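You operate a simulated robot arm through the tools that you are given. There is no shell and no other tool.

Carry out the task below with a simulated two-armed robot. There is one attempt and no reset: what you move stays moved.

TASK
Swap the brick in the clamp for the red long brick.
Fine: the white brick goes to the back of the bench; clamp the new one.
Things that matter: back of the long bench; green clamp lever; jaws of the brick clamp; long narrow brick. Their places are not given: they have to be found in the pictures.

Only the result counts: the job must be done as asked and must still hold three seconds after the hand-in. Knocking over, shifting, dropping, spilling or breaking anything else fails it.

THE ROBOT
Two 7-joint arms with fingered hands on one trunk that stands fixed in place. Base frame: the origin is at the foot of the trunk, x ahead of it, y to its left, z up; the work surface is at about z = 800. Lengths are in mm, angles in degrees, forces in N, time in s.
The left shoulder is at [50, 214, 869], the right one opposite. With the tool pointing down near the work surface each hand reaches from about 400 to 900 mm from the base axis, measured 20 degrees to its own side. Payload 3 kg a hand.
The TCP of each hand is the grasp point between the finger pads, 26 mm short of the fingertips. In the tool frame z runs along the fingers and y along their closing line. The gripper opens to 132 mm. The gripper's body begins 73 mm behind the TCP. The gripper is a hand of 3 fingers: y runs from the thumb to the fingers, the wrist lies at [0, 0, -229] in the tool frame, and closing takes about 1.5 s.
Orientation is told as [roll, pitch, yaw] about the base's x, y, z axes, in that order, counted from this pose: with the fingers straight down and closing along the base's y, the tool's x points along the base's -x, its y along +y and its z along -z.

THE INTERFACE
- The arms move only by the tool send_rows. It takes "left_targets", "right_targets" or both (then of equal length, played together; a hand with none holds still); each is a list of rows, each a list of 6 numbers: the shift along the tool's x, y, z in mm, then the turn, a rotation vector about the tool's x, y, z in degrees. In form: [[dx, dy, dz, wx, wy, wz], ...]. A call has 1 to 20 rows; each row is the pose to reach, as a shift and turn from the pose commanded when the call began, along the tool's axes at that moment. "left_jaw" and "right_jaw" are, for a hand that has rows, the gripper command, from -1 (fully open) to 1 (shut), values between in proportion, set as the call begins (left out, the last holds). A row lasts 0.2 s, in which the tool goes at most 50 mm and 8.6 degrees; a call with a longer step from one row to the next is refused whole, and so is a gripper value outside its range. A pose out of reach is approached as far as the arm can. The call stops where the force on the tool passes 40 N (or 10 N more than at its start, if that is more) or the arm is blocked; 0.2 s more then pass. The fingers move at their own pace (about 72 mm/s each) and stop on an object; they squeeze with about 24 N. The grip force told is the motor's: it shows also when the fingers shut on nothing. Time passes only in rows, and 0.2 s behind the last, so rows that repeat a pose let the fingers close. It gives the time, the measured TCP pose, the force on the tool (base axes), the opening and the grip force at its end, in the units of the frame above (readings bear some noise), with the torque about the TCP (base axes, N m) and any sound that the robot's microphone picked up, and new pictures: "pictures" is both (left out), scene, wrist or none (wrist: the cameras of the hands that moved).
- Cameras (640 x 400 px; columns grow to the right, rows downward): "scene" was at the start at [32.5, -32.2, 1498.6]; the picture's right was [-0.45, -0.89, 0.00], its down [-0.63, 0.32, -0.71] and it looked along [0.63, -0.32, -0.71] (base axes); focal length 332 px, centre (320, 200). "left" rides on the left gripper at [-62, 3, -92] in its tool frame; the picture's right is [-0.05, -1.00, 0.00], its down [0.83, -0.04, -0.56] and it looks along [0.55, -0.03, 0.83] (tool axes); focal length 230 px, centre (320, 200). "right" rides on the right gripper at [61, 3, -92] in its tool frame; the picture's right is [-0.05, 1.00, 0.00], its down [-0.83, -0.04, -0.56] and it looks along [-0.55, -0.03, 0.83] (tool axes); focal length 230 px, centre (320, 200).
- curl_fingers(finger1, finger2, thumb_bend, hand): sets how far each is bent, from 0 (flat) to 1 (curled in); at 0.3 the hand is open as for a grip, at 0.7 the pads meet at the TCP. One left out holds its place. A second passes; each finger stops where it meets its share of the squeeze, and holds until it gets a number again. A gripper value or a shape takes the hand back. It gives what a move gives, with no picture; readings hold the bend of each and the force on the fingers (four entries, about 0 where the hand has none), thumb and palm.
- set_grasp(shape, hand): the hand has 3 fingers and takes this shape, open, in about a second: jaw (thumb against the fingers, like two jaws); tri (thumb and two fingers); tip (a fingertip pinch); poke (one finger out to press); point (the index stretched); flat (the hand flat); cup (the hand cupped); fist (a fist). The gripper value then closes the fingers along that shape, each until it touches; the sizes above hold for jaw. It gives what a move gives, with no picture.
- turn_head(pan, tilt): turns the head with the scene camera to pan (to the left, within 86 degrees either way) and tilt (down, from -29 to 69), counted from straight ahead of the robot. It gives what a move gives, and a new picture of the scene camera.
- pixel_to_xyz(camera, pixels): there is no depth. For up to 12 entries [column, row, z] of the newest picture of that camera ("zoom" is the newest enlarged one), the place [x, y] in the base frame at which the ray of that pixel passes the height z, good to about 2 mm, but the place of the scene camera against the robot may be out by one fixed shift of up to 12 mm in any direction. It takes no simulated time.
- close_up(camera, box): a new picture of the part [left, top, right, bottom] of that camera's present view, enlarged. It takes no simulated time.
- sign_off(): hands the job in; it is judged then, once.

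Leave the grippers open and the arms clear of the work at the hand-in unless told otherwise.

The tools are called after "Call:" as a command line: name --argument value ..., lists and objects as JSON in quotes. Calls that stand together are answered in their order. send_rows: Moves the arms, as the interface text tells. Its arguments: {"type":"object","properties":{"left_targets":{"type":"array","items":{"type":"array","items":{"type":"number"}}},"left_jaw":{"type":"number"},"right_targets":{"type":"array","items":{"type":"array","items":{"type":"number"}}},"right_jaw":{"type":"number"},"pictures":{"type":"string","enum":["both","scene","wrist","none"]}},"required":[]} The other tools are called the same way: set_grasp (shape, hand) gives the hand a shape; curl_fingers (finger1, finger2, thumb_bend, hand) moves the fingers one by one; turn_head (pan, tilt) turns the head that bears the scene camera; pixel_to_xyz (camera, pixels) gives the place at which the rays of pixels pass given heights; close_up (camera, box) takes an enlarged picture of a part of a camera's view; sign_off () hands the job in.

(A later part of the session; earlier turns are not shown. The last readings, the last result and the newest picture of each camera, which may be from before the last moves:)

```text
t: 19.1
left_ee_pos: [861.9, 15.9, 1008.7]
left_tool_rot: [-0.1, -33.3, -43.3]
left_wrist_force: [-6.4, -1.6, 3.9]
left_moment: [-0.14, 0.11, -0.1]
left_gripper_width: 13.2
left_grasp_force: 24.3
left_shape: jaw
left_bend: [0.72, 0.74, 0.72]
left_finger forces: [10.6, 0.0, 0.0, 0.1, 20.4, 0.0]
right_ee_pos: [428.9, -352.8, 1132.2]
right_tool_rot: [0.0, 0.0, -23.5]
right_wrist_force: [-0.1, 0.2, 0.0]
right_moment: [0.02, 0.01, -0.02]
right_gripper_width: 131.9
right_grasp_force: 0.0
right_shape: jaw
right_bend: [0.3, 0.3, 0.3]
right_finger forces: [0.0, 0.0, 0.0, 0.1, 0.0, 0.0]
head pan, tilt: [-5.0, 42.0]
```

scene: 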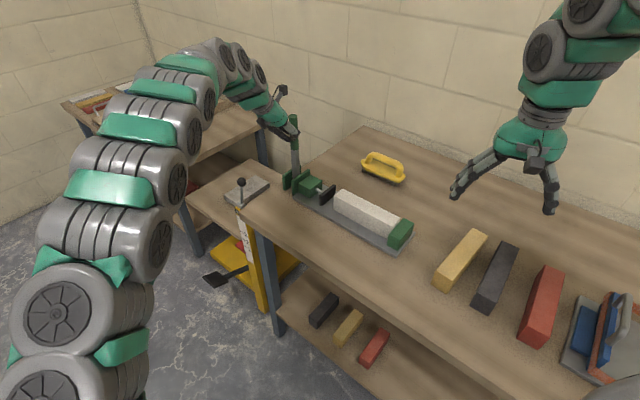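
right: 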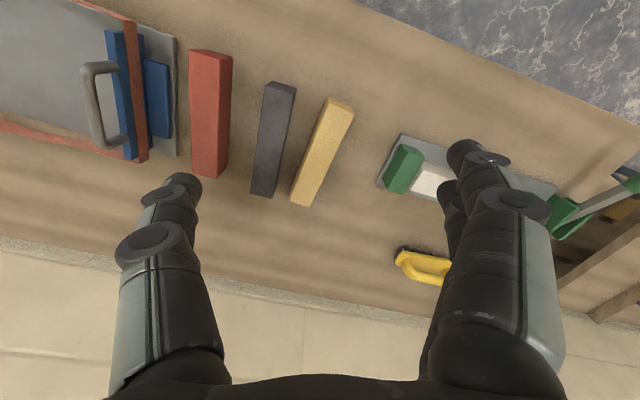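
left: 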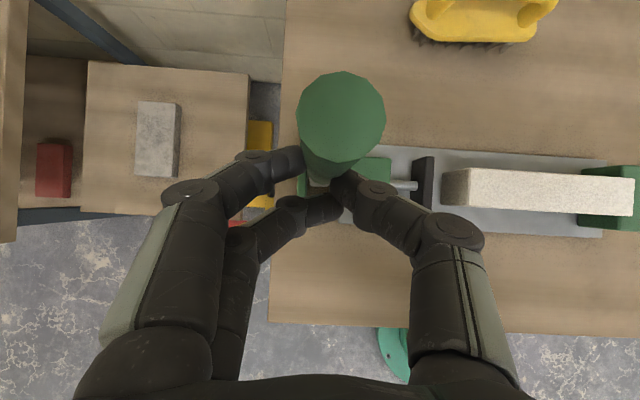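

The force dropped to about 7 N. I'll open the fingers partly in place and see whether the lever stays up on its own.

Call:
send_rows --left_targets '[[0, 0, 0, 0, 0, 0], [0, 0, 0, 0, 0, 0], [0, 0, 0, 0, 0, 0], [0, 0, 0, 0, 0, 0], [0, 0, 0, 0, 0, 0]]' --left_jaw -0.2 --pictures "both"

```text
t: 20.3
left_ee_pos: [862.2, 15.6, 1008.6]
left_tool_rot: [-0.2, -33.3, -43.2]
left_wrist_force: [-0.1, 0.2, -0.3]
left_moment: [0.0, -0.02, 0.0]
left_gripper_width: 78.7
left_grasp_force: 0.1
left_shape: jaw
left_bend: [0.71, 0.71, 0.71]
left_finger forces: [0.0, 0.0, 0.0, 0.1, 0.0, 0.1]
right_ee_pos: [429.2, -352.4, 1131.3]
right_tool_rot: [0.0, 0.0, -23.4]
right_wrist_force: [0.1, -0.5, -1.1]
right_moment: [0.0, -0.01, -0.01]
right_gripper_width: 132.2
right_grasp_force: 0.0
right_shape: jaw
right_bend: [0.3, 0.3, 0.3]
right_finger forces: [0.0, 0.0, 0.0, 0.0, 0.0, 0.0]
head pan, tilt: [-5.0, 42.0]
```

scene: 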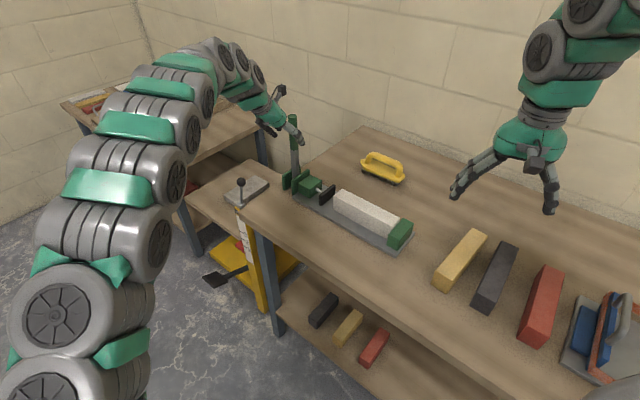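
left: 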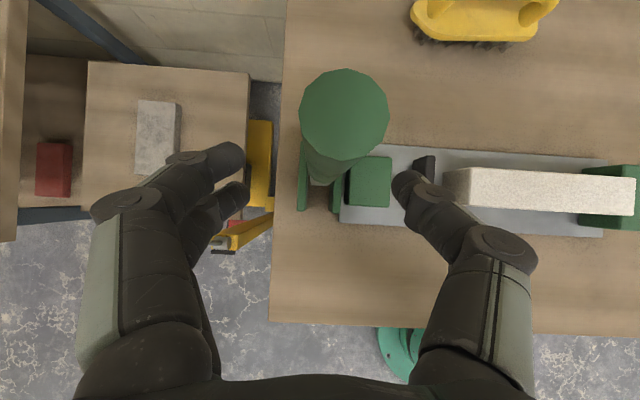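

The lever stays upright by itself. I'll open fully and withdraw the left hand up and to the front, away from the lever.

Call:
send_rows --left_targets '[[0, 0, -40, 0, 0, 0], [0, 0, -80, 0, 0, 0], [0, 0, -120, 0, 0, 0], [30, 0, -150, 0, -6, 0], [65, 0, -170, 0, -12, 0], [100, 0, -185, 0, -18, 0], [135, 0, -190, 0, -24, 0]]' --left_jaw -1 --pictures "both"

```text
t: 21.9
left_ee_pos: [705.6, 163.9, 1094.3]
left_tool_rot: [-0.4, -57.4, -43.1]
left_wrist_force: [-0.1, 0.5, -0.2]
left_moment: [0.02, 0.03, -0.04]
left_gripper_width: 131.8
left_grasp_force: 0.0
left_shape: jaw
left_bend: [0.3, 0.3, 0.3]
left_finger forces: [0.0, 0.0, 0.0, 0.1, 0.0, 0.0]
right_ee_pos: [429.1, -353.3, 1132.0]
right_tool_rot: [0.0, 0.0, -23.5]
right_wrist_force: [-0.7, 0.5, 0.6]
right_moment: [-0.01, 0.0, 0.0]
right_gripper_width: 131.8
right_grasp_force: 0.0
right_shape: jaw
right_bend: [0.3, 0.3, 0.3]
right_finger forces: [0.0, 0.0, 0.0, 0.1, 0.1, 0.0]
head pan, tilt: [-5.0, 42.0]
```

scene: 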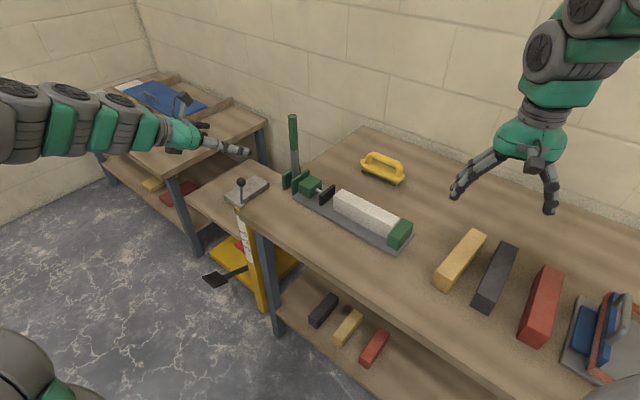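
left: 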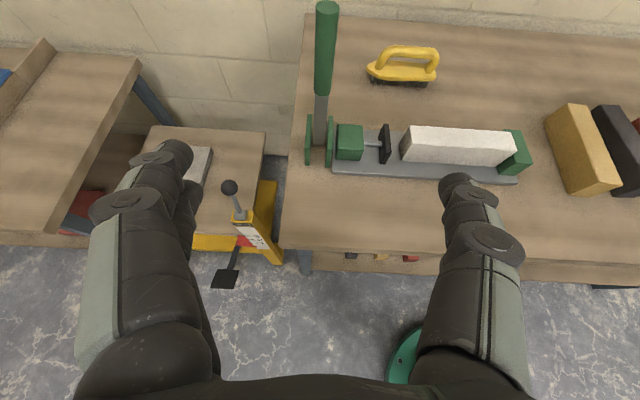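

The lever stands vertical, free of the hand, and this view shows the white brick well. I'll enlarge it for exact places of the brick and jaws.

Call:
close_up --camera "left" --box '[300, 100, 556, 260]'

```text
2.50 times, centred on (428, 180) of left
```

zoom: 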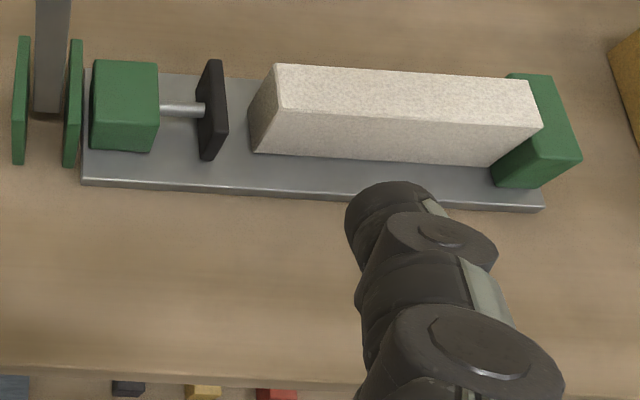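

I'll read the brick's bottom front corners at a guessed plate height and its top corners at several heights, to find the brick's height and length.

Call:
pixel_to_xyz --camera "zoom" --pixels '[[82, 186, 800], [544, 212, 800], [251, 152, 810], [490, 167, 810], [284, 112, 810], [284, 112, 870], [542, 126, 810], [542, 126, 870], [276, 65, 870], [531, 81, 870], [228, 155, 810], [215, 60, 870]]'

Call:
pixel_to_xyz --camera "zoom" --pixels '[[580, 160, 870], [540, 187, 810], [493, 182, 810], [549, 75, 870], [92, 62, 870], [157, 64, 870], [155, 122, 870], [95, 150, 810], [150, 152, 810], [207, 160, 810], [228, 130, 870], [223, 60, 870]]'

```text
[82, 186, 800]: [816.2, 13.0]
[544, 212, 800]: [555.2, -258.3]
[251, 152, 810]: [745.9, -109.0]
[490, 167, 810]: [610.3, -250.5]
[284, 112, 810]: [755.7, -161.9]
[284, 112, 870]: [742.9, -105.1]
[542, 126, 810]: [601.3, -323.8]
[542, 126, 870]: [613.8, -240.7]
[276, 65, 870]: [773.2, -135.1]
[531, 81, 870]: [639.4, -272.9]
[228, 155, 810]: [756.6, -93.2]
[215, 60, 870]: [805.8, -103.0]
```

```text
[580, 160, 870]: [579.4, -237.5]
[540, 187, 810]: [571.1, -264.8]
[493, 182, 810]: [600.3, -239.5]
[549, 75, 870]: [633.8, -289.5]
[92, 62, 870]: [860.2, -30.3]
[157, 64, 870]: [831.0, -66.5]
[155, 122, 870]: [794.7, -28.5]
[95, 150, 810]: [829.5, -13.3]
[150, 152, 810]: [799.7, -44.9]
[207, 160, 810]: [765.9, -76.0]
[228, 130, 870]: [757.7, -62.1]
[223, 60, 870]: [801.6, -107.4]
```

The white brick's centre is at about (694,-194), top z≈864, roughly 195×44 mm, with its axis at 46°. The black jaw face is about 19 mm off its end. I'll now bring the right hand above it at z≈1000 while turning it 69.6° so it closes across the brick.

Call:
send_rows --right_targets '[[-17.9, 25.1, 13, 0, 0, -6.96], [-35.8, 50.3, 26, 0, 0, -13.92], [-53.8, 75.4, 39, 0, 0, -20.88], [-71.7, 100.6, 52, 0, 0, -27.84], [-89.6, 125.7, 65, 0, 0, -34.8], [-107.5, 150.8, 78, 0, 0, -41.76], [-125.4, 176, 91, 0, 0, -48.72], [-143.4, 201.1, 104, 0, 0, -55.68], [-161.3, 226.3, 117, 0, 0, -62.64], [-179.2, 251.4, 130, 0, 0, -69.6]]' --right_jaw -1 --pictures "both"

```text
t: 24.1
left_ee_pos: [705.0, 164.5, 1095.4]
left_tool_rot: [-0.4, -57.3, -43.1]
left_wrist_force: [-0.3, 0.4, -0.7]
left_moment: [-0.01, 0.0, -0.04]
left_gripper_width: 132.0
left_grasp_force: 0.1
left_shape: jaw
left_bend: [0.3, 0.3, 0.3]
left_finger forces: [0.0, 0.0, 0.0, 0.0, 0.0, 0.0]
right_ee_pos: [695.7, -194.3, 999.8]
right_tool_rot: [-0.1, 0.0, 46.2]
right_wrist_force: [0.2, -0.2, 0.3]
right_moment: [0.0, 0.04, 0.03]
right_gripper_width: 132.0
right_grasp_force: 0.0
right_shape: jaw
right_bend: [0.3, 0.3, 0.3]
right_finger forces: [0.0, 0.0, 0.0, 0.0, 0.1, 0.0]
head pan, tilt: [-5.0, 42.0]
```

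scene: 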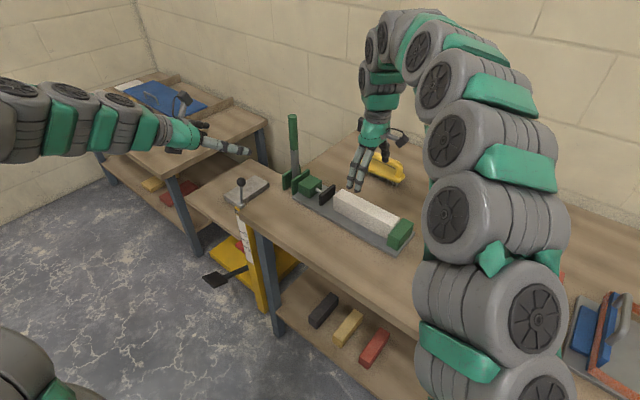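
right: 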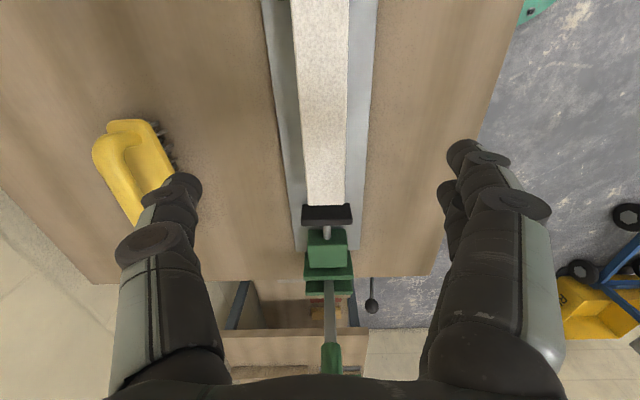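

The brick lies centred and parallel below the right hand. I'll check its top edges at z=864 in this camera.

Call:
close_up --camera "right" --box '[224, 0, 424, 250]'

Call:
pixel_to_xyz --camera "right" --pixels '[[306, 205, 812], [343, 205, 812], [291, 0, 864], [350, 0, 864], [302, 100, 864], [348, 100, 864], [304, 208, 850], [350, 208, 850]]'

```text
1.60 times, centred on (324, 125) of right
```

zoom: 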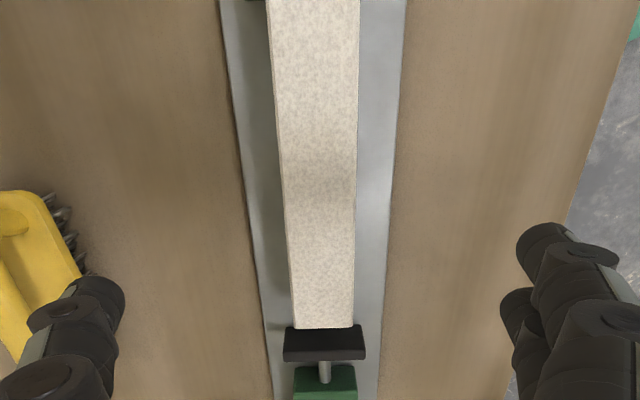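

```text
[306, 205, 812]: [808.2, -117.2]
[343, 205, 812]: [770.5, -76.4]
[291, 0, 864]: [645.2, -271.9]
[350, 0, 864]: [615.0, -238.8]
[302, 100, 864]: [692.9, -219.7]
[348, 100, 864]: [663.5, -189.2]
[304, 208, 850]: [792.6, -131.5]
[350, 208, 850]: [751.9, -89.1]
```

The brick's centre line is about 3.5 mm toward the front of the hand's centre. I'll correct that and descend 152 mm, so the TCP is at z≈848 with the fingertips about 10 mm above the base plate.

Call:
send_rows --right_targets '[[0, 3.5, 40, 0, 0, 0], [0, 3.5, 80, 0, 0, 0], [0, 3.5, 115, 0, 0, 0], [0, 3.5, 140, 0, 0, 0], [0, 3.5, 152, 0, 0, 0]]' --right_jaw -1 --pictures "both"

```text
t: 25.3
left_ee_pos: [705.2, 164.9, 1094.7]
left_tool_rot: [-0.4, -57.3, -42.9]
left_wrist_force: [-0.4, 0.0, 0.4]
left_moment: [0.0, 0.03, 0.02]
left_gripper_width: 132.0
left_grasp_force: 0.0
left_shape: jaw
left_bend: [0.3, 0.3, 0.3]
left_finger forces: [0.1, 0.0, 0.1, 0.1, 0.0, 0.1]
right_ee_pos: [692.2, -190.2, 850.3]
right_tool_rot: [0.1, -0.1, 46.1]
right_wrist_force: [-0.3, 0.2, -0.9]
right_moment: [-0.04, 0.05, -0.03]
right_gripper_width: 132.1
right_grasp_force: 0.0
right_shape: jaw
right_bend: [0.3, 0.3, 0.3]
right_finger forces: [0.0, 0.1, 0.0, 0.0, 0.0, 0.0]
head pan, tilt: [-5.0, 42.0]
```

scene: 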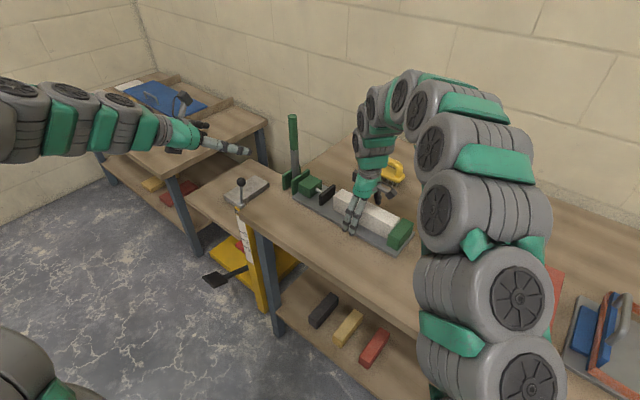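
right: 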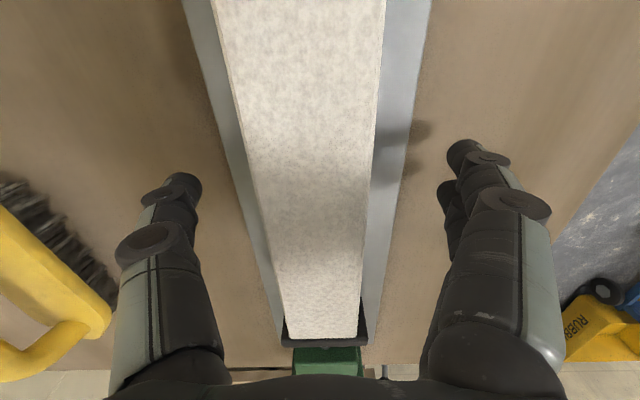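

The hand is down with no contact. The brick's top now spans columns 248–373 at row 200, so I'll check the lateral centring by pixel.

Call:
pixel_to_xyz --camera "right" --pixels '[[248, 200, 864], [373, 200, 864], [230, 80, 864], [381, 80, 864], [265, 300, 864], [361, 300, 864]]'

Call:
close_up --camera "right" --box '[160, 60, 480, 260]'

```text
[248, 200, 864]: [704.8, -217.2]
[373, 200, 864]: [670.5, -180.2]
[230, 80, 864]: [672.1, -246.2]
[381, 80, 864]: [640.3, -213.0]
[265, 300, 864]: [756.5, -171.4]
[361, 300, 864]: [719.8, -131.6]
```

```text
2.00 times, centred on (320, 160) of right
```

zoom: 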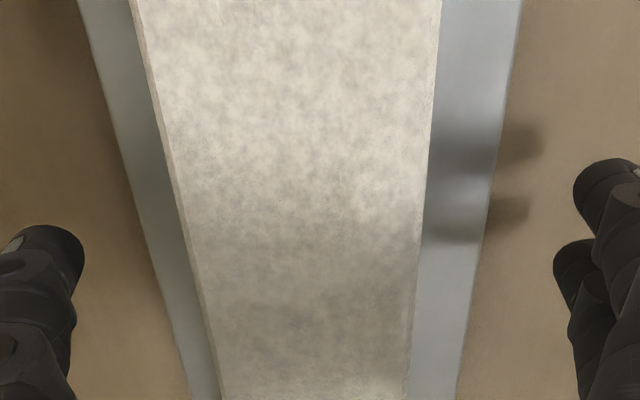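

The brick centre is only about 2 mm off the hand's centre. I'll nudge that, lower 3 mm, and close the right hand on the brick.

Call:
send_rows --right_targets '[[0, -2, 3, 0, 0, 0], [0, -2, 3, 0, 0, 0]]' --right_jaw -1 --pictures "none"

Call:
send_rows --right_targets '[[0, 0, 0, 0, 0, 0], [0, 0, 0, 0, 0, 0], [0, 0, 0, 0, 0, 0], [0, 0, 0, 0, 0, 0], [0, 0, 0, 0, 0, 0], [0, 0, 0, 0, 0, 0], [0, 0, 0, 0, 0, 0]]' --right_jaw 1 --pictures "both"

```text
t: 25.9
left_ee_pos: [705.7, 164.1, 1095.2]
left_tool_rot: [-0.4, -57.4, -42.9]
left_wrist_force: [-0.7, -0.1, 0.2]
left_moment: [0.01, 0.0, -0.01]
left_gripper_width: 131.5
left_grasp_force: 0.0
left_shape: jaw
left_bend: [0.3, 0.3, 0.3]
left_finger forces: [0.1, 0.0, 0.0, 0.0, 0.1, 0.0]
right_ee_pos: [693.9, -193.2, 846.8]
right_tool_rot: [-0.1, 0.1, 46.0]
right_wrist_force: [0.1, 0.1, -0.6]
right_moment: [-0.01, 0.0, 0.01]
right_gripper_width: 131.9
right_grasp_force: 0.0
right_shape: jaw
right_bend: [0.3, 0.3, 0.3]
right_finger forces: [0.0, 0.0, 0.0, 0.0, 0.0, 0.1]
head pan, tilt: [-5.0, 42.0]
```

```text
t: 27.5
left_ee_pos: [703.6, 164.9, 1094.7]
left_tool_rot: [-0.4, -57.3, -43.0]
left_wrist_force: [0.1, 0.0, -0.3]
left_moment: [0.02, -0.01, 0.0]
left_gripper_width: 132.2
left_grasp_force: 0.1
left_shape: jaw
left_bend: [0.3, 0.3, 0.3]
left_finger forces: [0.1, 0.0, 0.0, 0.0, 0.1, 0.0]
right_ee_pos: [691.7, -191.0, 846.8]
right_tool_rot: [0.0, 0.0, 46.2]
right_wrist_force: [-0.3, 0.6, -0.1]
right_moment: [-0.01, 0.03, -0.03]
right_gripper_width: 38.1
right_grasp_force: 24.1
right_shape: jaw
right_bend: [0.73, 0.73, 0.7]
right_finger forces: [11.0, 10.8, 0.0, 0.0, 21.6, 0.0]
head pan, tilt: [-5.0, 42.0]
```

scene: 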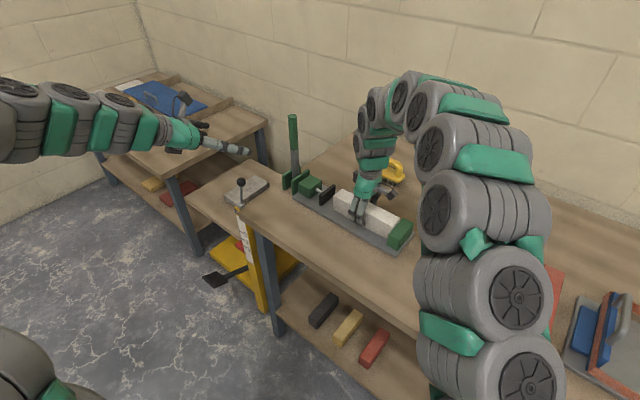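
right: 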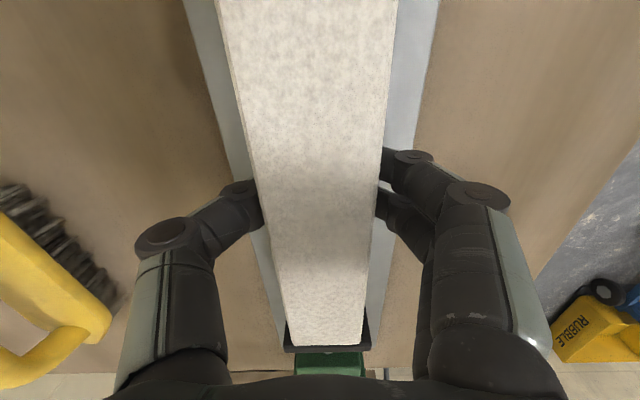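

The brick is gripped with 24 N at 38 mm opening. I'll lift slowly, 60 mm, watching the weight.

Call:
send_rows --right_targets '[[0, 0, -8, 0, 0, 0], [0, 0, -20, 0, 0, 0], [0, 0, -40, 0, 0, 0], [0, 0, -60, 0, 0, 0]]' --pictures "both"

```text
t: 28.5
left_ee_pos: [705.3, 164.4, 1095.6]
left_tool_rot: [-0.4, -57.3, -43.0]
left_wrist_force: [0.6, -0.2, 0.1]
left_moment: [0.01, 0.01, -0.01]
left_gripper_width: 132.1
left_grasp_force: 0.1
left_shape: jaw
left_bend: [0.3, 0.3, 0.3]
left_finger forces: [0.1, 0.0, 0.0, 0.0, 0.1, 0.0]
right_ee_pos: [692.8, -192.6, 906.5]
right_tool_rot: [0.0, -0.1, 46.1]
right_wrist_force: [-0.8, -0.2, -8.5]
right_moment: [0.0, -0.01, -0.02]
right_gripper_width: 38.2
right_grasp_force: 24.3
right_shape: jaw
right_bend: [0.73, 0.73, 0.7]
right_finger forces: [10.8, 10.9, 0.0, 0.0, 21.5, 0.0]
head pan, tilt: [-5.0, 42.0]
```

scene: 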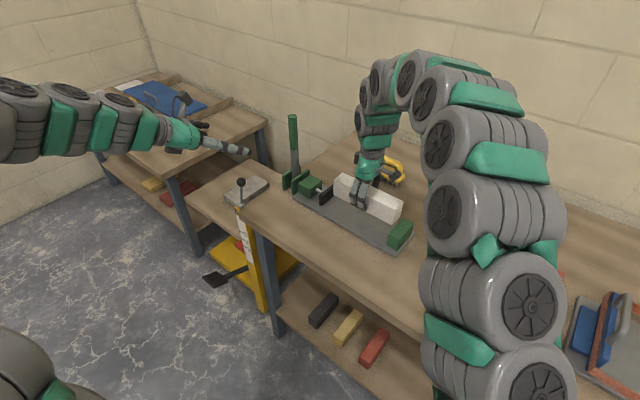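
right: 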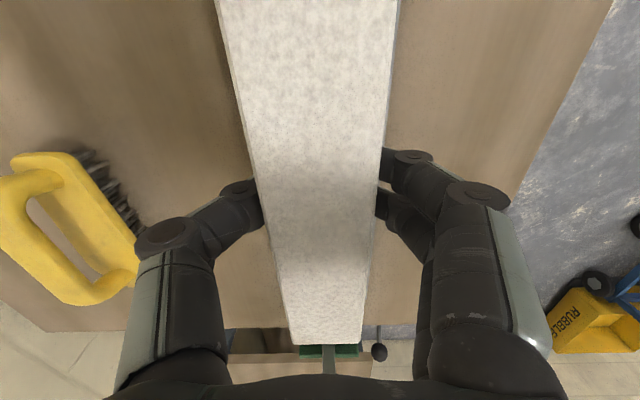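

The brick is up, steady at 8.5 N weight. The bench spans from about p=432 at its front edge to p≈1095 at its back, so I'll aim for p≈950 behind the other bricks, near (692,-651). I'll raise 30 mm and carry it half way first.

Call:
send_rows --right_targets '[[0, 0, -20, 0, 0, 0], [12, -12, -30, 0, 0, 0], [36, -34, -30, 0, 0, 0], [60, -57, -30, 0, 0, 0], [84, -80, -30, 0, 0, 0], [108, -103, -30, 0, 0, 0], [132, -126, -30, 0, 0, 0], [156, -149, -30, 0, 0, 0], [180, -172, -30, 0, 0, 0]]' --pictures "both"

```text
t: 30.5
left_ee_pos: [705.5, 165.9, 1094.8]
left_tool_rot: [-0.5, -57.3, -43.0]
left_wrist_force: [-0.1, -0.5, -0.6]
left_moment: [0.01, 0.03, -0.01]
left_gripper_width: 131.7
left_grasp_force: 0.0
left_shape: jaw
left_bend: [0.3, 0.3, 0.3]
left_finger forces: [0.0, 0.0, 0.0, 0.1, 0.1, 0.1]
right_ee_pos: [691.8, -442.8, 936.2]
right_tool_rot: [0.1, 0.1, 46.3]
right_wrist_force: [0.4, -0.1, -8.0]
right_moment: [-0.02, 0.01, -0.01]
right_gripper_width: 38.0
right_grasp_force: 24.0
right_shape: jaw
right_bend: [0.73, 0.73, 0.7]
right_finger forces: [11.0, 11.0, 0.0, 0.0, 22.1, 0.1]
head pan, tilt: [-5.0, 42.0]
```

scene: 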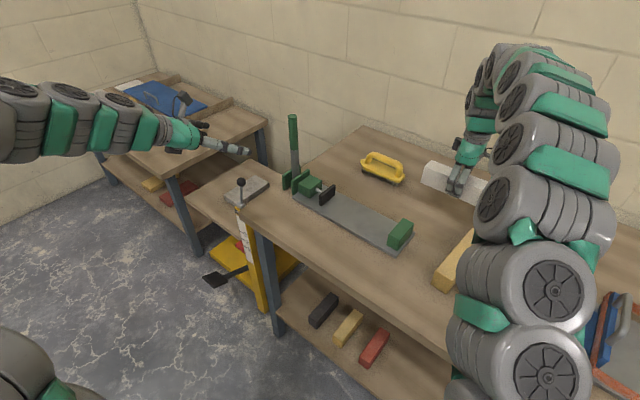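
right: 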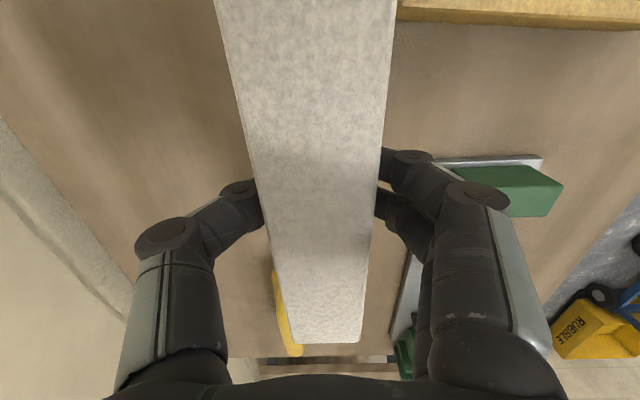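

The grip holds with no slip. I'll turn the head to the right to watch the back part of the bench.

Call:
turn_head --pan -38 --tilt 42

```text
t: 31.5
left_ee_pos: [704.6, 165.2, 1095.2]
left_tool_rot: [-0.4, -57.4, -43.0]
left_wrist_force: [1.1, -0.7, -0.6]
left_moment: [-0.02, -0.01, -0.03]
left_gripper_width: 131.9
left_grasp_force: 0.0
left_shape: jaw
left_bend: [0.3, 0.3, 0.3]
left_finger forces: [0.1, 0.0, 0.1, 0.0, 0.0, 0.0]
right_ee_pos: [691.7, -441.0, 937.2]
right_tool_rot: [0.0, 0.0, 46.0]
right_wrist_force: [-0.2, -0.4, -7.2]
right_moment: [-0.01, 0.02, 0.02]
right_gripper_width: 37.9
right_grasp_force: 23.8
right_shape: jaw
right_bend: [0.73, 0.73, 0.7]
right_finger forces: [11.1, 11.1, 0.1, 0.0, 22.0, 0.0]
head pan, tilt: [-38.0, 42.0]
```

scene: 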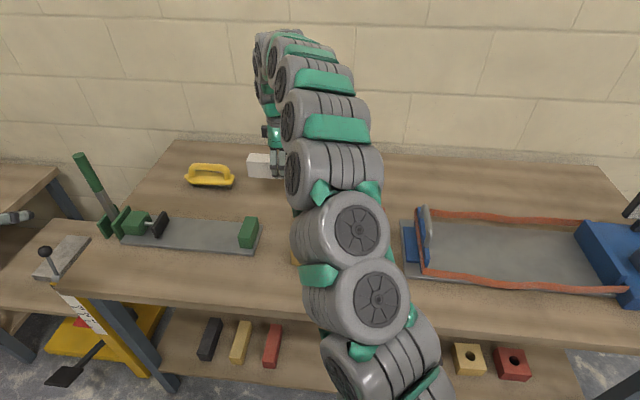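

The back strip of the bench is free behind the other bricks and the blue device. I'll carry the brick on to about (692,-651), p≈950.

Call:
send_rows --right_targets '[[22, -21, 0, 0, 0, 0], [46, -44, 0, 0, 0, 0], [70, -67, 0, 0, 0, 0], [94, -90, 0, 0, 0, 0], [116, -111, 0, 0, 0, 0], [136, -130, 0, 0, 0, 0], [150, -144, 0, 0, 0, 0]]' --pictures "both"

```text
t: 33.1
left_ee_pos: [705.7, 164.6, 1094.6]
left_tool_rot: [-0.5, -57.3, -43.0]
left_wrist_force: [0.2, -0.2, 0.8]
left_moment: [0.05, -0.02, -0.01]
left_gripper_width: 132.0
left_grasp_force: 0.1
left_shape: jaw
left_bend: [0.3, 0.3, 0.3]
left_finger forces: [0.0, 0.0, 0.0, 0.1, 0.0, 0.1]
right_ee_pos: [692.5, -651.3, 935.1]
right_tool_rot: [0.0, 0.0, 46.2]
right_wrist_force: [1.6, 0.3, -8.3]
right_moment: [0.02, 0.06, 0.0]
right_gripper_width: 37.9
right_grasp_force: 23.8
right_shape: jaw
right_bend: [0.73, 0.73, 0.7]
right_finger forces: [11.0, 10.9, 0.0, 0.0, 21.9, 0.1]
head pan, tilt: [-38.0, 42.0]
```

scene: 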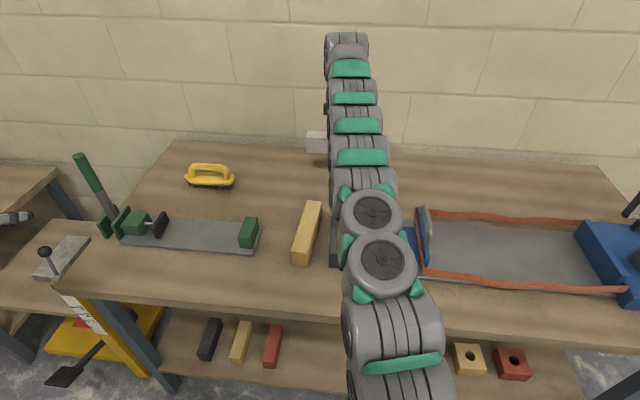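
right: 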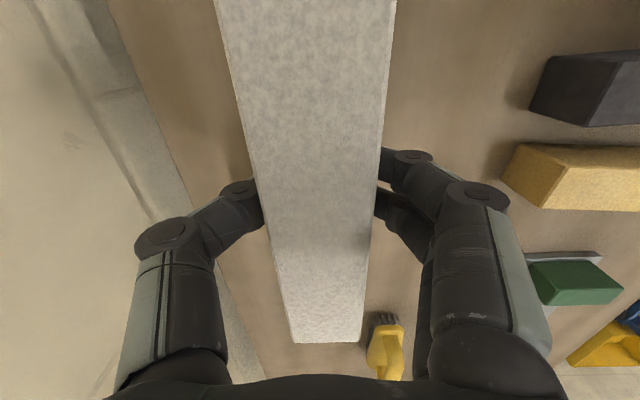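

The pose was reached cleanly at (692.5,-651.3). I'll measure the bench's back edge in the right view near (150,120) and (200,240).

Call:
pixel_to_xyz --camera "right" --pixels '[[107, 10, 800], [150, 120, 800], [190, 210, 800], [262, 370, 800], [505, 170, 850], [540, 50, 850], [530, 110, 800], [515, 200, 800]]'

Call:
close_up --camera "right" --box '[0, 0, 320, 200]'

```text
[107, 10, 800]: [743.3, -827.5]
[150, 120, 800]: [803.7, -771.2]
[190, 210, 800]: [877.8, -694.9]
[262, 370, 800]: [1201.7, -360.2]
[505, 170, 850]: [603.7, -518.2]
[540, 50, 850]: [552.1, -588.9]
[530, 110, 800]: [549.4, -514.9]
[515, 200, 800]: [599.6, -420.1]
```

```text
2.00 times, centred on (160, 100) of right
```

zoom: 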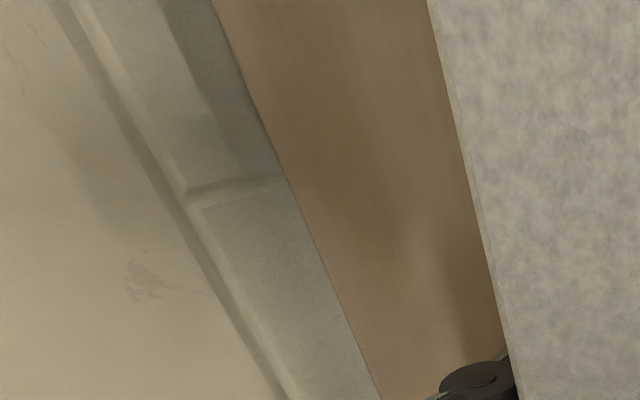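

The back edge is at p≈1113. I'll go 18 mm further back to p≈968 and lower to TCP z≈842, just above contact.

Call:
send_rows --right_targets '[[0, -6, 25, 0, 0, 0], [0, -12, 50, 0, 0, 0], [0, -18, 70, 0, 0, 0], [0, -18, 85, 0, 0, 0], [0, -18, 93, 0, 0, 0]]' --pictures "both"

```text
t: 34.3
left_ee_pos: [705.1, 164.9, 1094.3]
left_tool_rot: [-0.4, -57.3, -43.0]
left_wrist_force: [0.1, 0.5, -0.1]
left_moment: [0.01, 0.02, 0.01]
left_gripper_width: 131.8
left_grasp_force: 0.1
left_shape: jaw
left_bend: [0.3, 0.3, 0.3]
left_finger forces: [0.0, 0.0, 0.0, 0.0, 0.0, 0.0]
right_ee_pos: [705.3, -661.1, 843.6]
right_tool_rot: [0.1, 0.0, 46.2]
right_wrist_force: [0.0, 0.4, -7.6]
right_moment: [0.01, 0.03, 0.01]
right_gripper_width: 37.7
right_grasp_force: 23.4
right_shape: jaw
right_bend: [0.73, 0.73, 0.7]
right_finger forces: [11.0, 10.9, 0.0, 0.0, 21.9, 0.0]
head pan, tilt: [-38.0, 42.0]
```

scene: 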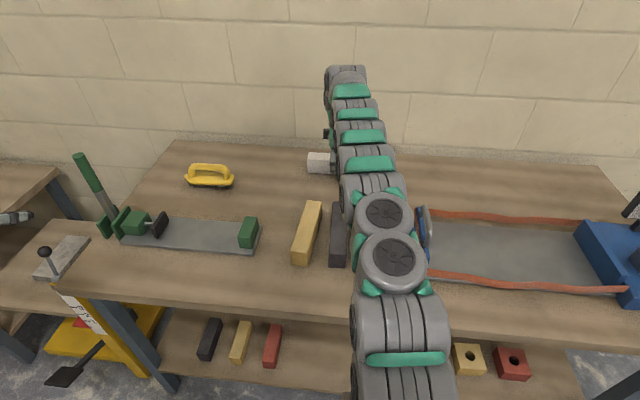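
right: 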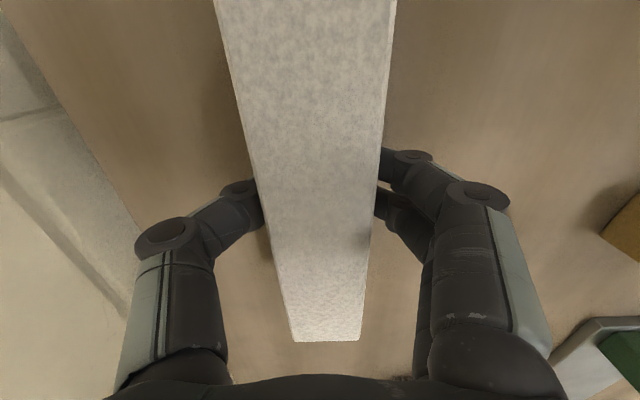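

Still hanging free, at 7.6 N. I'll ease down in 2 mm steps until the bench takes the weight.

Call:
send_rows --right_targets '[[0, 0, 2, 0, 0, 0], [0, 0, 4, 0, 0, 0], [0, 0, 6, 0, 0, 0]]' --pictures "none"

```text
t: 35.1
left_ee_pos: [705.3, 163.3, 1094.8]
left_tool_rot: [-0.4, -57.3, -43.0]
left_wrist_force: [-0.5, -0.3, -0.2]
left_moment: [0.01, -0.04, -0.01]
left_gripper_width: 132.0
left_grasp_force: 0.0
left_shape: jaw
left_bend: [0.3, 0.3, 0.3]
left_finger forces: [0.0, 0.1, 0.0, 0.0, 0.0, 0.0]
right_ee_pos: [705.0, -663.9, 838.1]
right_tool_rot: [0.0, 0.0, 46.1]
right_wrist_force: [-0.8, 1.0, -7.7]
right_moment: [0.01, 0.03, 0.01]
right_gripper_width: 37.9
right_grasp_force: 24.0
right_shape: jaw
right_bend: [0.73, 0.73, 0.7]
right_finger forces: [10.9, 10.8, 0.0, 0.0, 21.8, 0.0]
head pan, tilt: [-38.0, 42.0]
```

No contact yet at z=838 with 7.7 N hanging. I'll continue down 4 mm.

Call:
send_rows --right_targets '[[0, 0, 1.5, 0, 0, 0], [0, 0, 3, 0, 0, 0]]' --pictures "none"

```text
t: 35.7
left_ee_pos: [703.9, 164.2, 1094.2]
left_tool_rot: [-0.4, -57.4, -43.0]
left_wrist_force: [-0.2, 1.0, -0.4]
left_moment: [0.02, 0.04, 0.02]
left_gripper_width: 131.7
left_grasp_force: 0.1
left_shape: jaw
left_bend: [0.3, 0.3, 0.3]
left_finger forces: [0.0, 0.0, 0.1, 0.0, 0.1, 0.0]
right_ee_pos: [706.2, -660.7, 836.0]
right_tool_rot: [-0.1, 0.0, 46.0]
right_wrist_force: [-2.0, -0.1, -0.5]
right_moment: [0.08, 0.04, 0.01]
right_gripper_width: 38.0
right_grasp_force: 24.2
right_shape: jaw
right_bend: [0.73, 0.73, 0.7]
right_finger forces: [11.7, 11.7, 0.0, 0.0, 21.6, 0.0]
head pan, tilt: [-38.0, 42.0]
```

The bench has taken the weight (0.5 N left). I'll open the right hand in place.

Call:
send_rows --right_targets '[[0, 0, 0, 0, 0, 0], [0, 0, 0, 0, 0, 0], [0, 0, 0, 0, 0, 0], [0, 0, 0, 0, 0, 0], [0, 0, 0, 0, 0, 0]]' --right_jaw -1 --pictures "wrist"

```text
t: 36.9
left_ee_pos: [705.2, 165.3, 1095.4]
left_tool_rot: [-0.3, -57.4, -43.0]
left_wrist_force: [-0.1, -0.1, 0.4]
left_moment: [-0.01, -0.01, 0.03]
left_gripper_width: 132.0
left_grasp_force: 0.1
left_shape: jaw
left_bend: [0.3, 0.3, 0.3]
left_finger forces: [0.0, 0.0, 0.0, 0.0, 0.1, 0.0]
right_ee_pos: [704.1, -662.4, 834.8]
right_tool_rot: [0.0, 0.1, 46.1]
right_wrist_force: [0.2, 0.0, 0.6]
right_moment: [0.04, 0.0, 0.0]
right_gripper_width: 131.8
right_grasp_force: 0.0
right_shape: jaw
right_bend: [0.3, 0.3, 0.3]
right_finger forces: [0.0, 0.0, 0.1, 0.0, 0.1, 0.1]
head pan, tilt: [-38.0, 42.0]
```

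right: 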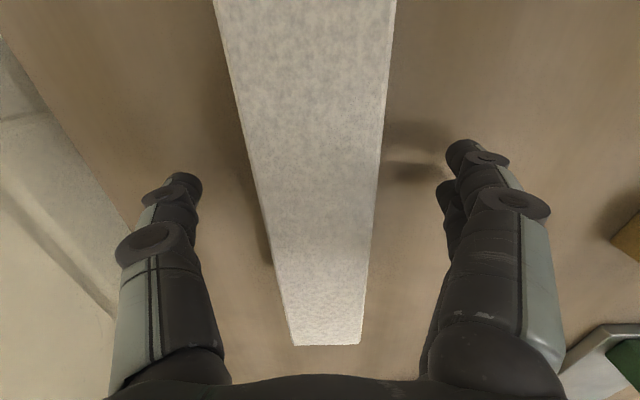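

The brick rests at the back and the hand is open. I'll lift straight up 180 mm.

Call:
send_rows --right_targets '[[0, 0, -30, 0, 0, 0], [0, 0, -70, 0, 0, 0], [0, 0, -110, 0, 0, 0], [0, 0, -150, 0, 0, 0], [0, 20, -185, 0, 0, 0]]' --pictures "both"

```text
t: 38.1
left_ee_pos: [704.5, 164.8, 1093.5]
left_tool_rot: [-0.4, -57.3, -43.0]
left_wrist_force: [0.1, -0.1, -0.3]
left_moment: [0.0, -0.01, 0.01]
left_gripper_width: 131.9
left_grasp_force: 0.0
left_shape: jaw
left_bend: [0.3, 0.3, 0.3]
left_finger forces: [0.0, 0.1, 0.1, 0.0, 0.1, 0.1]
right_ee_pos: [678.4, -628.4, 1000.7]
right_tool_rot: [0.1, 0.0, 46.0]
right_wrist_force: [0.4, -0.3, 0.4]
right_moment: [0.0, 0.02, 0.0]
right_gripper_width: 132.1
right_grasp_force: 0.1
right_shape: jaw
right_bend: [0.3, 0.3, 0.3]
right_finger forces: [0.0, 0.1, 0.1, 0.1, 0.1, 0.0]
right hand out of reach, approached as far as the arm can: row 2, 3, 4, 5
head pan, tilt: [-38.0, 42.0]
```

scene: 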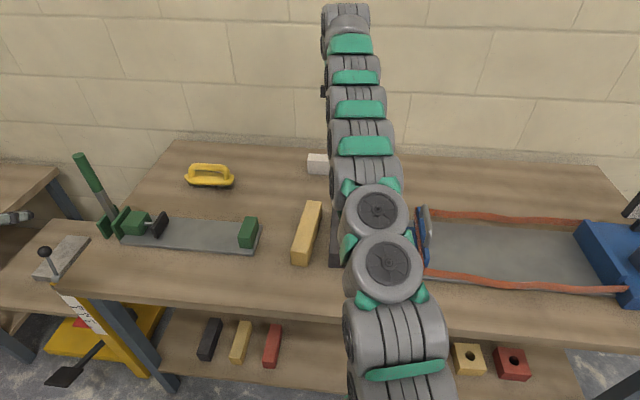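
right: 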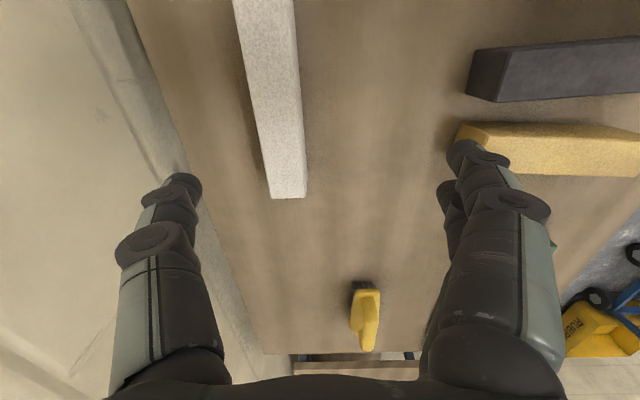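

The hand is clear and the white brick stays put. Now I'll go over to the red brick, whose centre I estimated at about (384,-535) with its axis at -41°, turning the hand 87° and holding z≈1050.

Call:
send_rows --right_targets '[[12.5, 25.2, -5, 0, 0, 7.93], [24.9, 50.3, -10, 0, 0, 15.85], [37.4, 75.5, -15, 0, 0, 23.8], [49.9, 100.7, -20, 0, 0, 31.7], [62.4, 125.9, -25, 0, 0, 39.6], [74.8, 151, -30, 0, 0, 47.6], [87.3, 176.2, -35, 0, 0, 55.5], [99.8, 201.4, -40, 0, 0, 63.4], [112.3, 226.6, -45, 0, 0, 71.3], [124.7, 251.7, -50, 0, 0, 79.3], [137.2, 276.9, -50, 0, 0, 87.2]]' --right_jaw -1 --pictures "both"

```text
t: 40.5
left_ee_pos: [705.1, 163.3, 1094.2]
left_tool_rot: [-0.3, -57.3, -43.0]
left_wrist_force: [-0.2, 0.1, -0.1]
left_moment: [-0.01, 0.01, 0.01]
left_gripper_width: 131.8
left_grasp_force: 0.1
left_shape: jaw
left_bend: [0.3, 0.3, 0.3]
left_finger forces: [0.0, 0.0, 0.0, 0.1, 0.0, 0.0]
right_ee_pos: [386.1, -536.6, 1052.5]
right_tool_rot: [0.1, 0.0, -41.2]
right_wrist_force: [0.7, 0.2, 0.0]
right_moment: [0.01, 0.02, -0.01]
right_gripper_width: 131.8
right_grasp_force: 0.0
right_shape: jaw
right_bend: [0.3, 0.3, 0.3]
right_finger forces: [0.1, 0.1, 0.0, 0.0, 0.0, 0.1]
head pan, tilt: [-38.0, 42.0]
```

scene: 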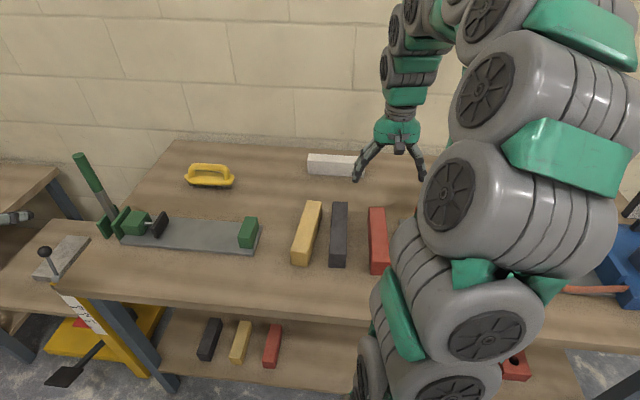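
right: 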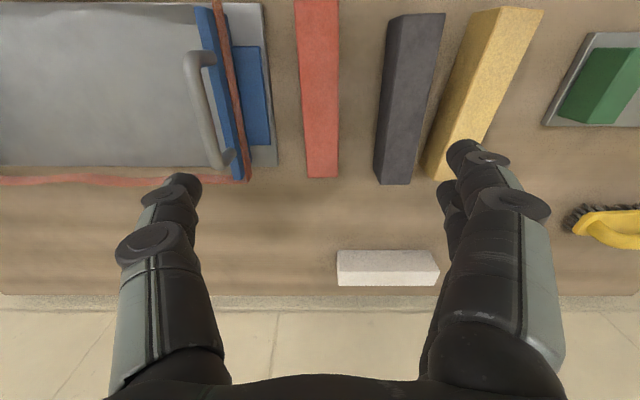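

The red brick's far end is at (306–338,177), the blue device's edge at col 275 to the left, and the dark brick to the right at col 378. I'll measure these for finger clearance.

Call:
pixel_to_xyz --camera "right" --pixels '[[306, 177, 852], [338, 177, 852], [298, 50, 852], [338, 50, 852], [276, 165, 803], [272, 145, 830], [250, 180, 850], [375, 182, 800], [386, 50, 800], [378, 160, 852], [338, 270, 852], [440, 270, 852]]'

Call:
close_up --camera "right" --box '[200, 0, 460, 200]'

```text
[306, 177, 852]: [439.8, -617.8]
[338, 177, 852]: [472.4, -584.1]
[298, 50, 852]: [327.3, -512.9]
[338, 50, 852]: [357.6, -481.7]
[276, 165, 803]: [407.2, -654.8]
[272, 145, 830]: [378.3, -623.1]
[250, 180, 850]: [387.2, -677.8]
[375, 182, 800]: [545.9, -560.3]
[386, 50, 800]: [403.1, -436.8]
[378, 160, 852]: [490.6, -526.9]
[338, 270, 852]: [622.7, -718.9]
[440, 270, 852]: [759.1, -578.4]
```

```text
2.00 times, centred on (330, 100) of right
```

zoom: 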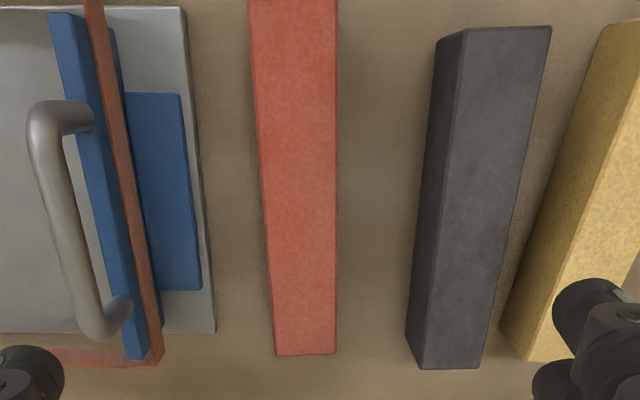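

The red brick's axis is at -42°, its width 44 mm and length 195, and its centre is within 3 mm of the hand. Neighbours are about 48 mm off (device) and 61 mm off (dark brick), so I'll narrow the fingers to about 79 mm, and descend to z≈905 first.

Call:
send_rows --right_targets '[[2.4, 0.4, 35, 0, 0, 0.8], [2.4, 0.4, 70, 0, 0, 0.8], [2.4, 0.4, 105, 0, 0, 0.8], [2.4, 0.4, 130, 0, 0, 0.8], [2.4, 0.4, 147, 0, 0, 0.8]]' --right_jaw -0.2 --pictures "both"

```text
t: 41.7
left_ee_pos: [704.0, 165.0, 1094.8]
left_tool_rot: [-0.3, -57.2, -43.1]
left_wrist_force: [-0.7, -0.4, -0.5]
left_moment: [-0.01, -0.03, 0.0]
left_gripper_width: 132.2
left_grasp_force: 0.0
left_shape: jaw
left_bend: [0.3, 0.3, 0.3]
left_finger forces: [0.1, 0.1, 0.0, 0.1, 0.1, 0.0]
right_ee_pos: [382.0, -538.6, 906.8]
right_tool_rot: [0.0, 0.0, -41.8]
right_wrist_force: [0.4, 0.1, -0.1]
right_moment: [0.02, 0.02, 0.01]
right_gripper_width: 79.5
right_grasp_force: 0.0
right_shape: jaw
right_bend: [0.71, 0.71, 0.71]
right_finger forces: [0.0, 0.1, 0.0, 0.1, 0.1, 0.1]
head pan, tilt: [-38.0, 42.0]
```

scene: 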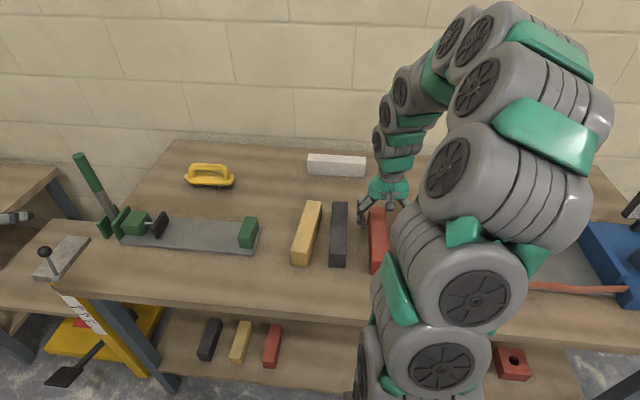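
right: 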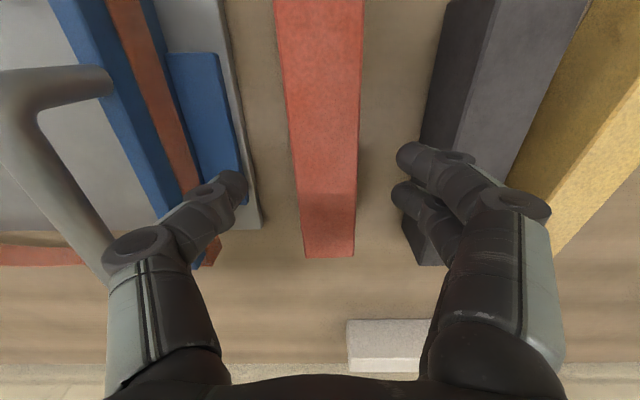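

By triangulation, the device's handle is at about n=-243 and z≈875, while the thumb's outer side will pass at n≈-209. For extra margin I'll shift 5 mm toward the dark brick and descend to z≈838 in small steps.

Call:
send_rows --right_targets '[[0, 5, 15, 0, 0, 0], [0, 5, 32, 0, 0, 0], [0, 5, 48, 0, 0, 0], [0, 5, 60, 0, 0, 0], [0, 5, 69, 0, 0, 0]]' --pictures "both"

```text
t: 42.9
left_ee_pos: [704.6, 164.7, 1094.9]
left_tool_rot: [-0.4, -57.3, -43.1]
left_wrist_force: [-0.5, 0.6, -0.8]
left_moment: [0.01, -0.03, 0.01]
left_gripper_width: 131.9
left_grasp_force: 0.1
left_shape: jaw
left_bend: [0.3, 0.3, 0.3]
left_finger forces: [0.0, 0.0, 0.0, 0.0, 0.1, 0.1]
right_ee_pos: [384.9, -533.0, 835.1]
right_tool_rot: [0.0, 0.0, -41.9]
right_wrist_force: [-0.3, 0.1, 0.9]
right_moment: [0.03, 0.02, -0.02]
right_gripper_width: 79.8
right_grasp_force: 0.1
right_shape: jaw
right_bend: [0.71, 0.71, 0.71]
right_finger forces: [0.0, 0.0, 0.0, 0.1, 0.0, 0.0]
head pan, tilt: [-38.0, 42.0]
```

scene: 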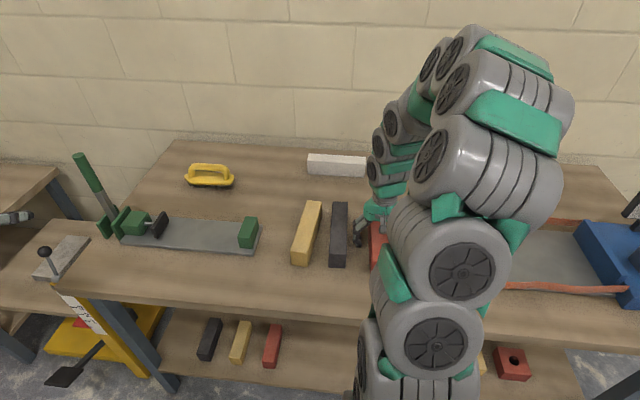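
right: 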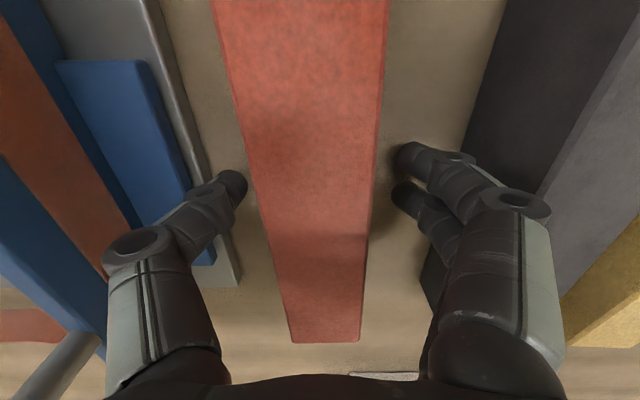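

The fingers straddle the red brick with no contact. The brick lies about 4 mm to the thumb side, so I'll shift 3 mm back and close.

Call:
send_rows --right_targets '[[0, -3, 0, 0, 0, 0], [0, -3, 0, 0, 0, 0], [0, -3, 0, 0, 0, 0], [0, -3, 0, 0, 0, 0], [0, -3, 0, 0, 0, 0], [0, -3, 0, 0, 0, 0]]' --right_jaw 1 --pictures "wrist"

```text
t: 44.3
left_ee_pos: [704.7, 165.2, 1095.0]
left_tool_rot: [-0.4, -57.3, -42.9]
left_wrist_force: [0.2, -0.2, 0.4]
left_moment: [0.03, 0.03, 0.0]
left_gripper_width: 131.8
left_grasp_force: 0.0
left_shape: jaw
left_bend: [0.3, 0.3, 0.3]
left_finger forces: [0.1, 0.1, 0.1, 0.1, 0.0, 0.1]
right_ee_pos: [383.6, -536.2, 837.1]
right_tool_rot: [0.1, 0.0, -41.9]
right_wrist_force: [-0.4, 0.4, 0.6]
right_moment: [0.03, 0.0, 0.03]
right_gripper_width: 38.2
right_grasp_force: 23.7
right_shape: jaw
right_bend: [0.73, 0.73, 0.7]
right_finger forces: [10.9, 10.9, 0.1, 0.1, 21.4, 0.1]
head pan, tilt: [-38.0, 42.0]
```

right: 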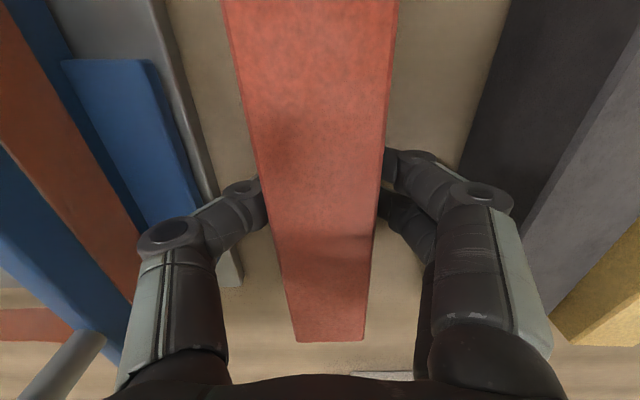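

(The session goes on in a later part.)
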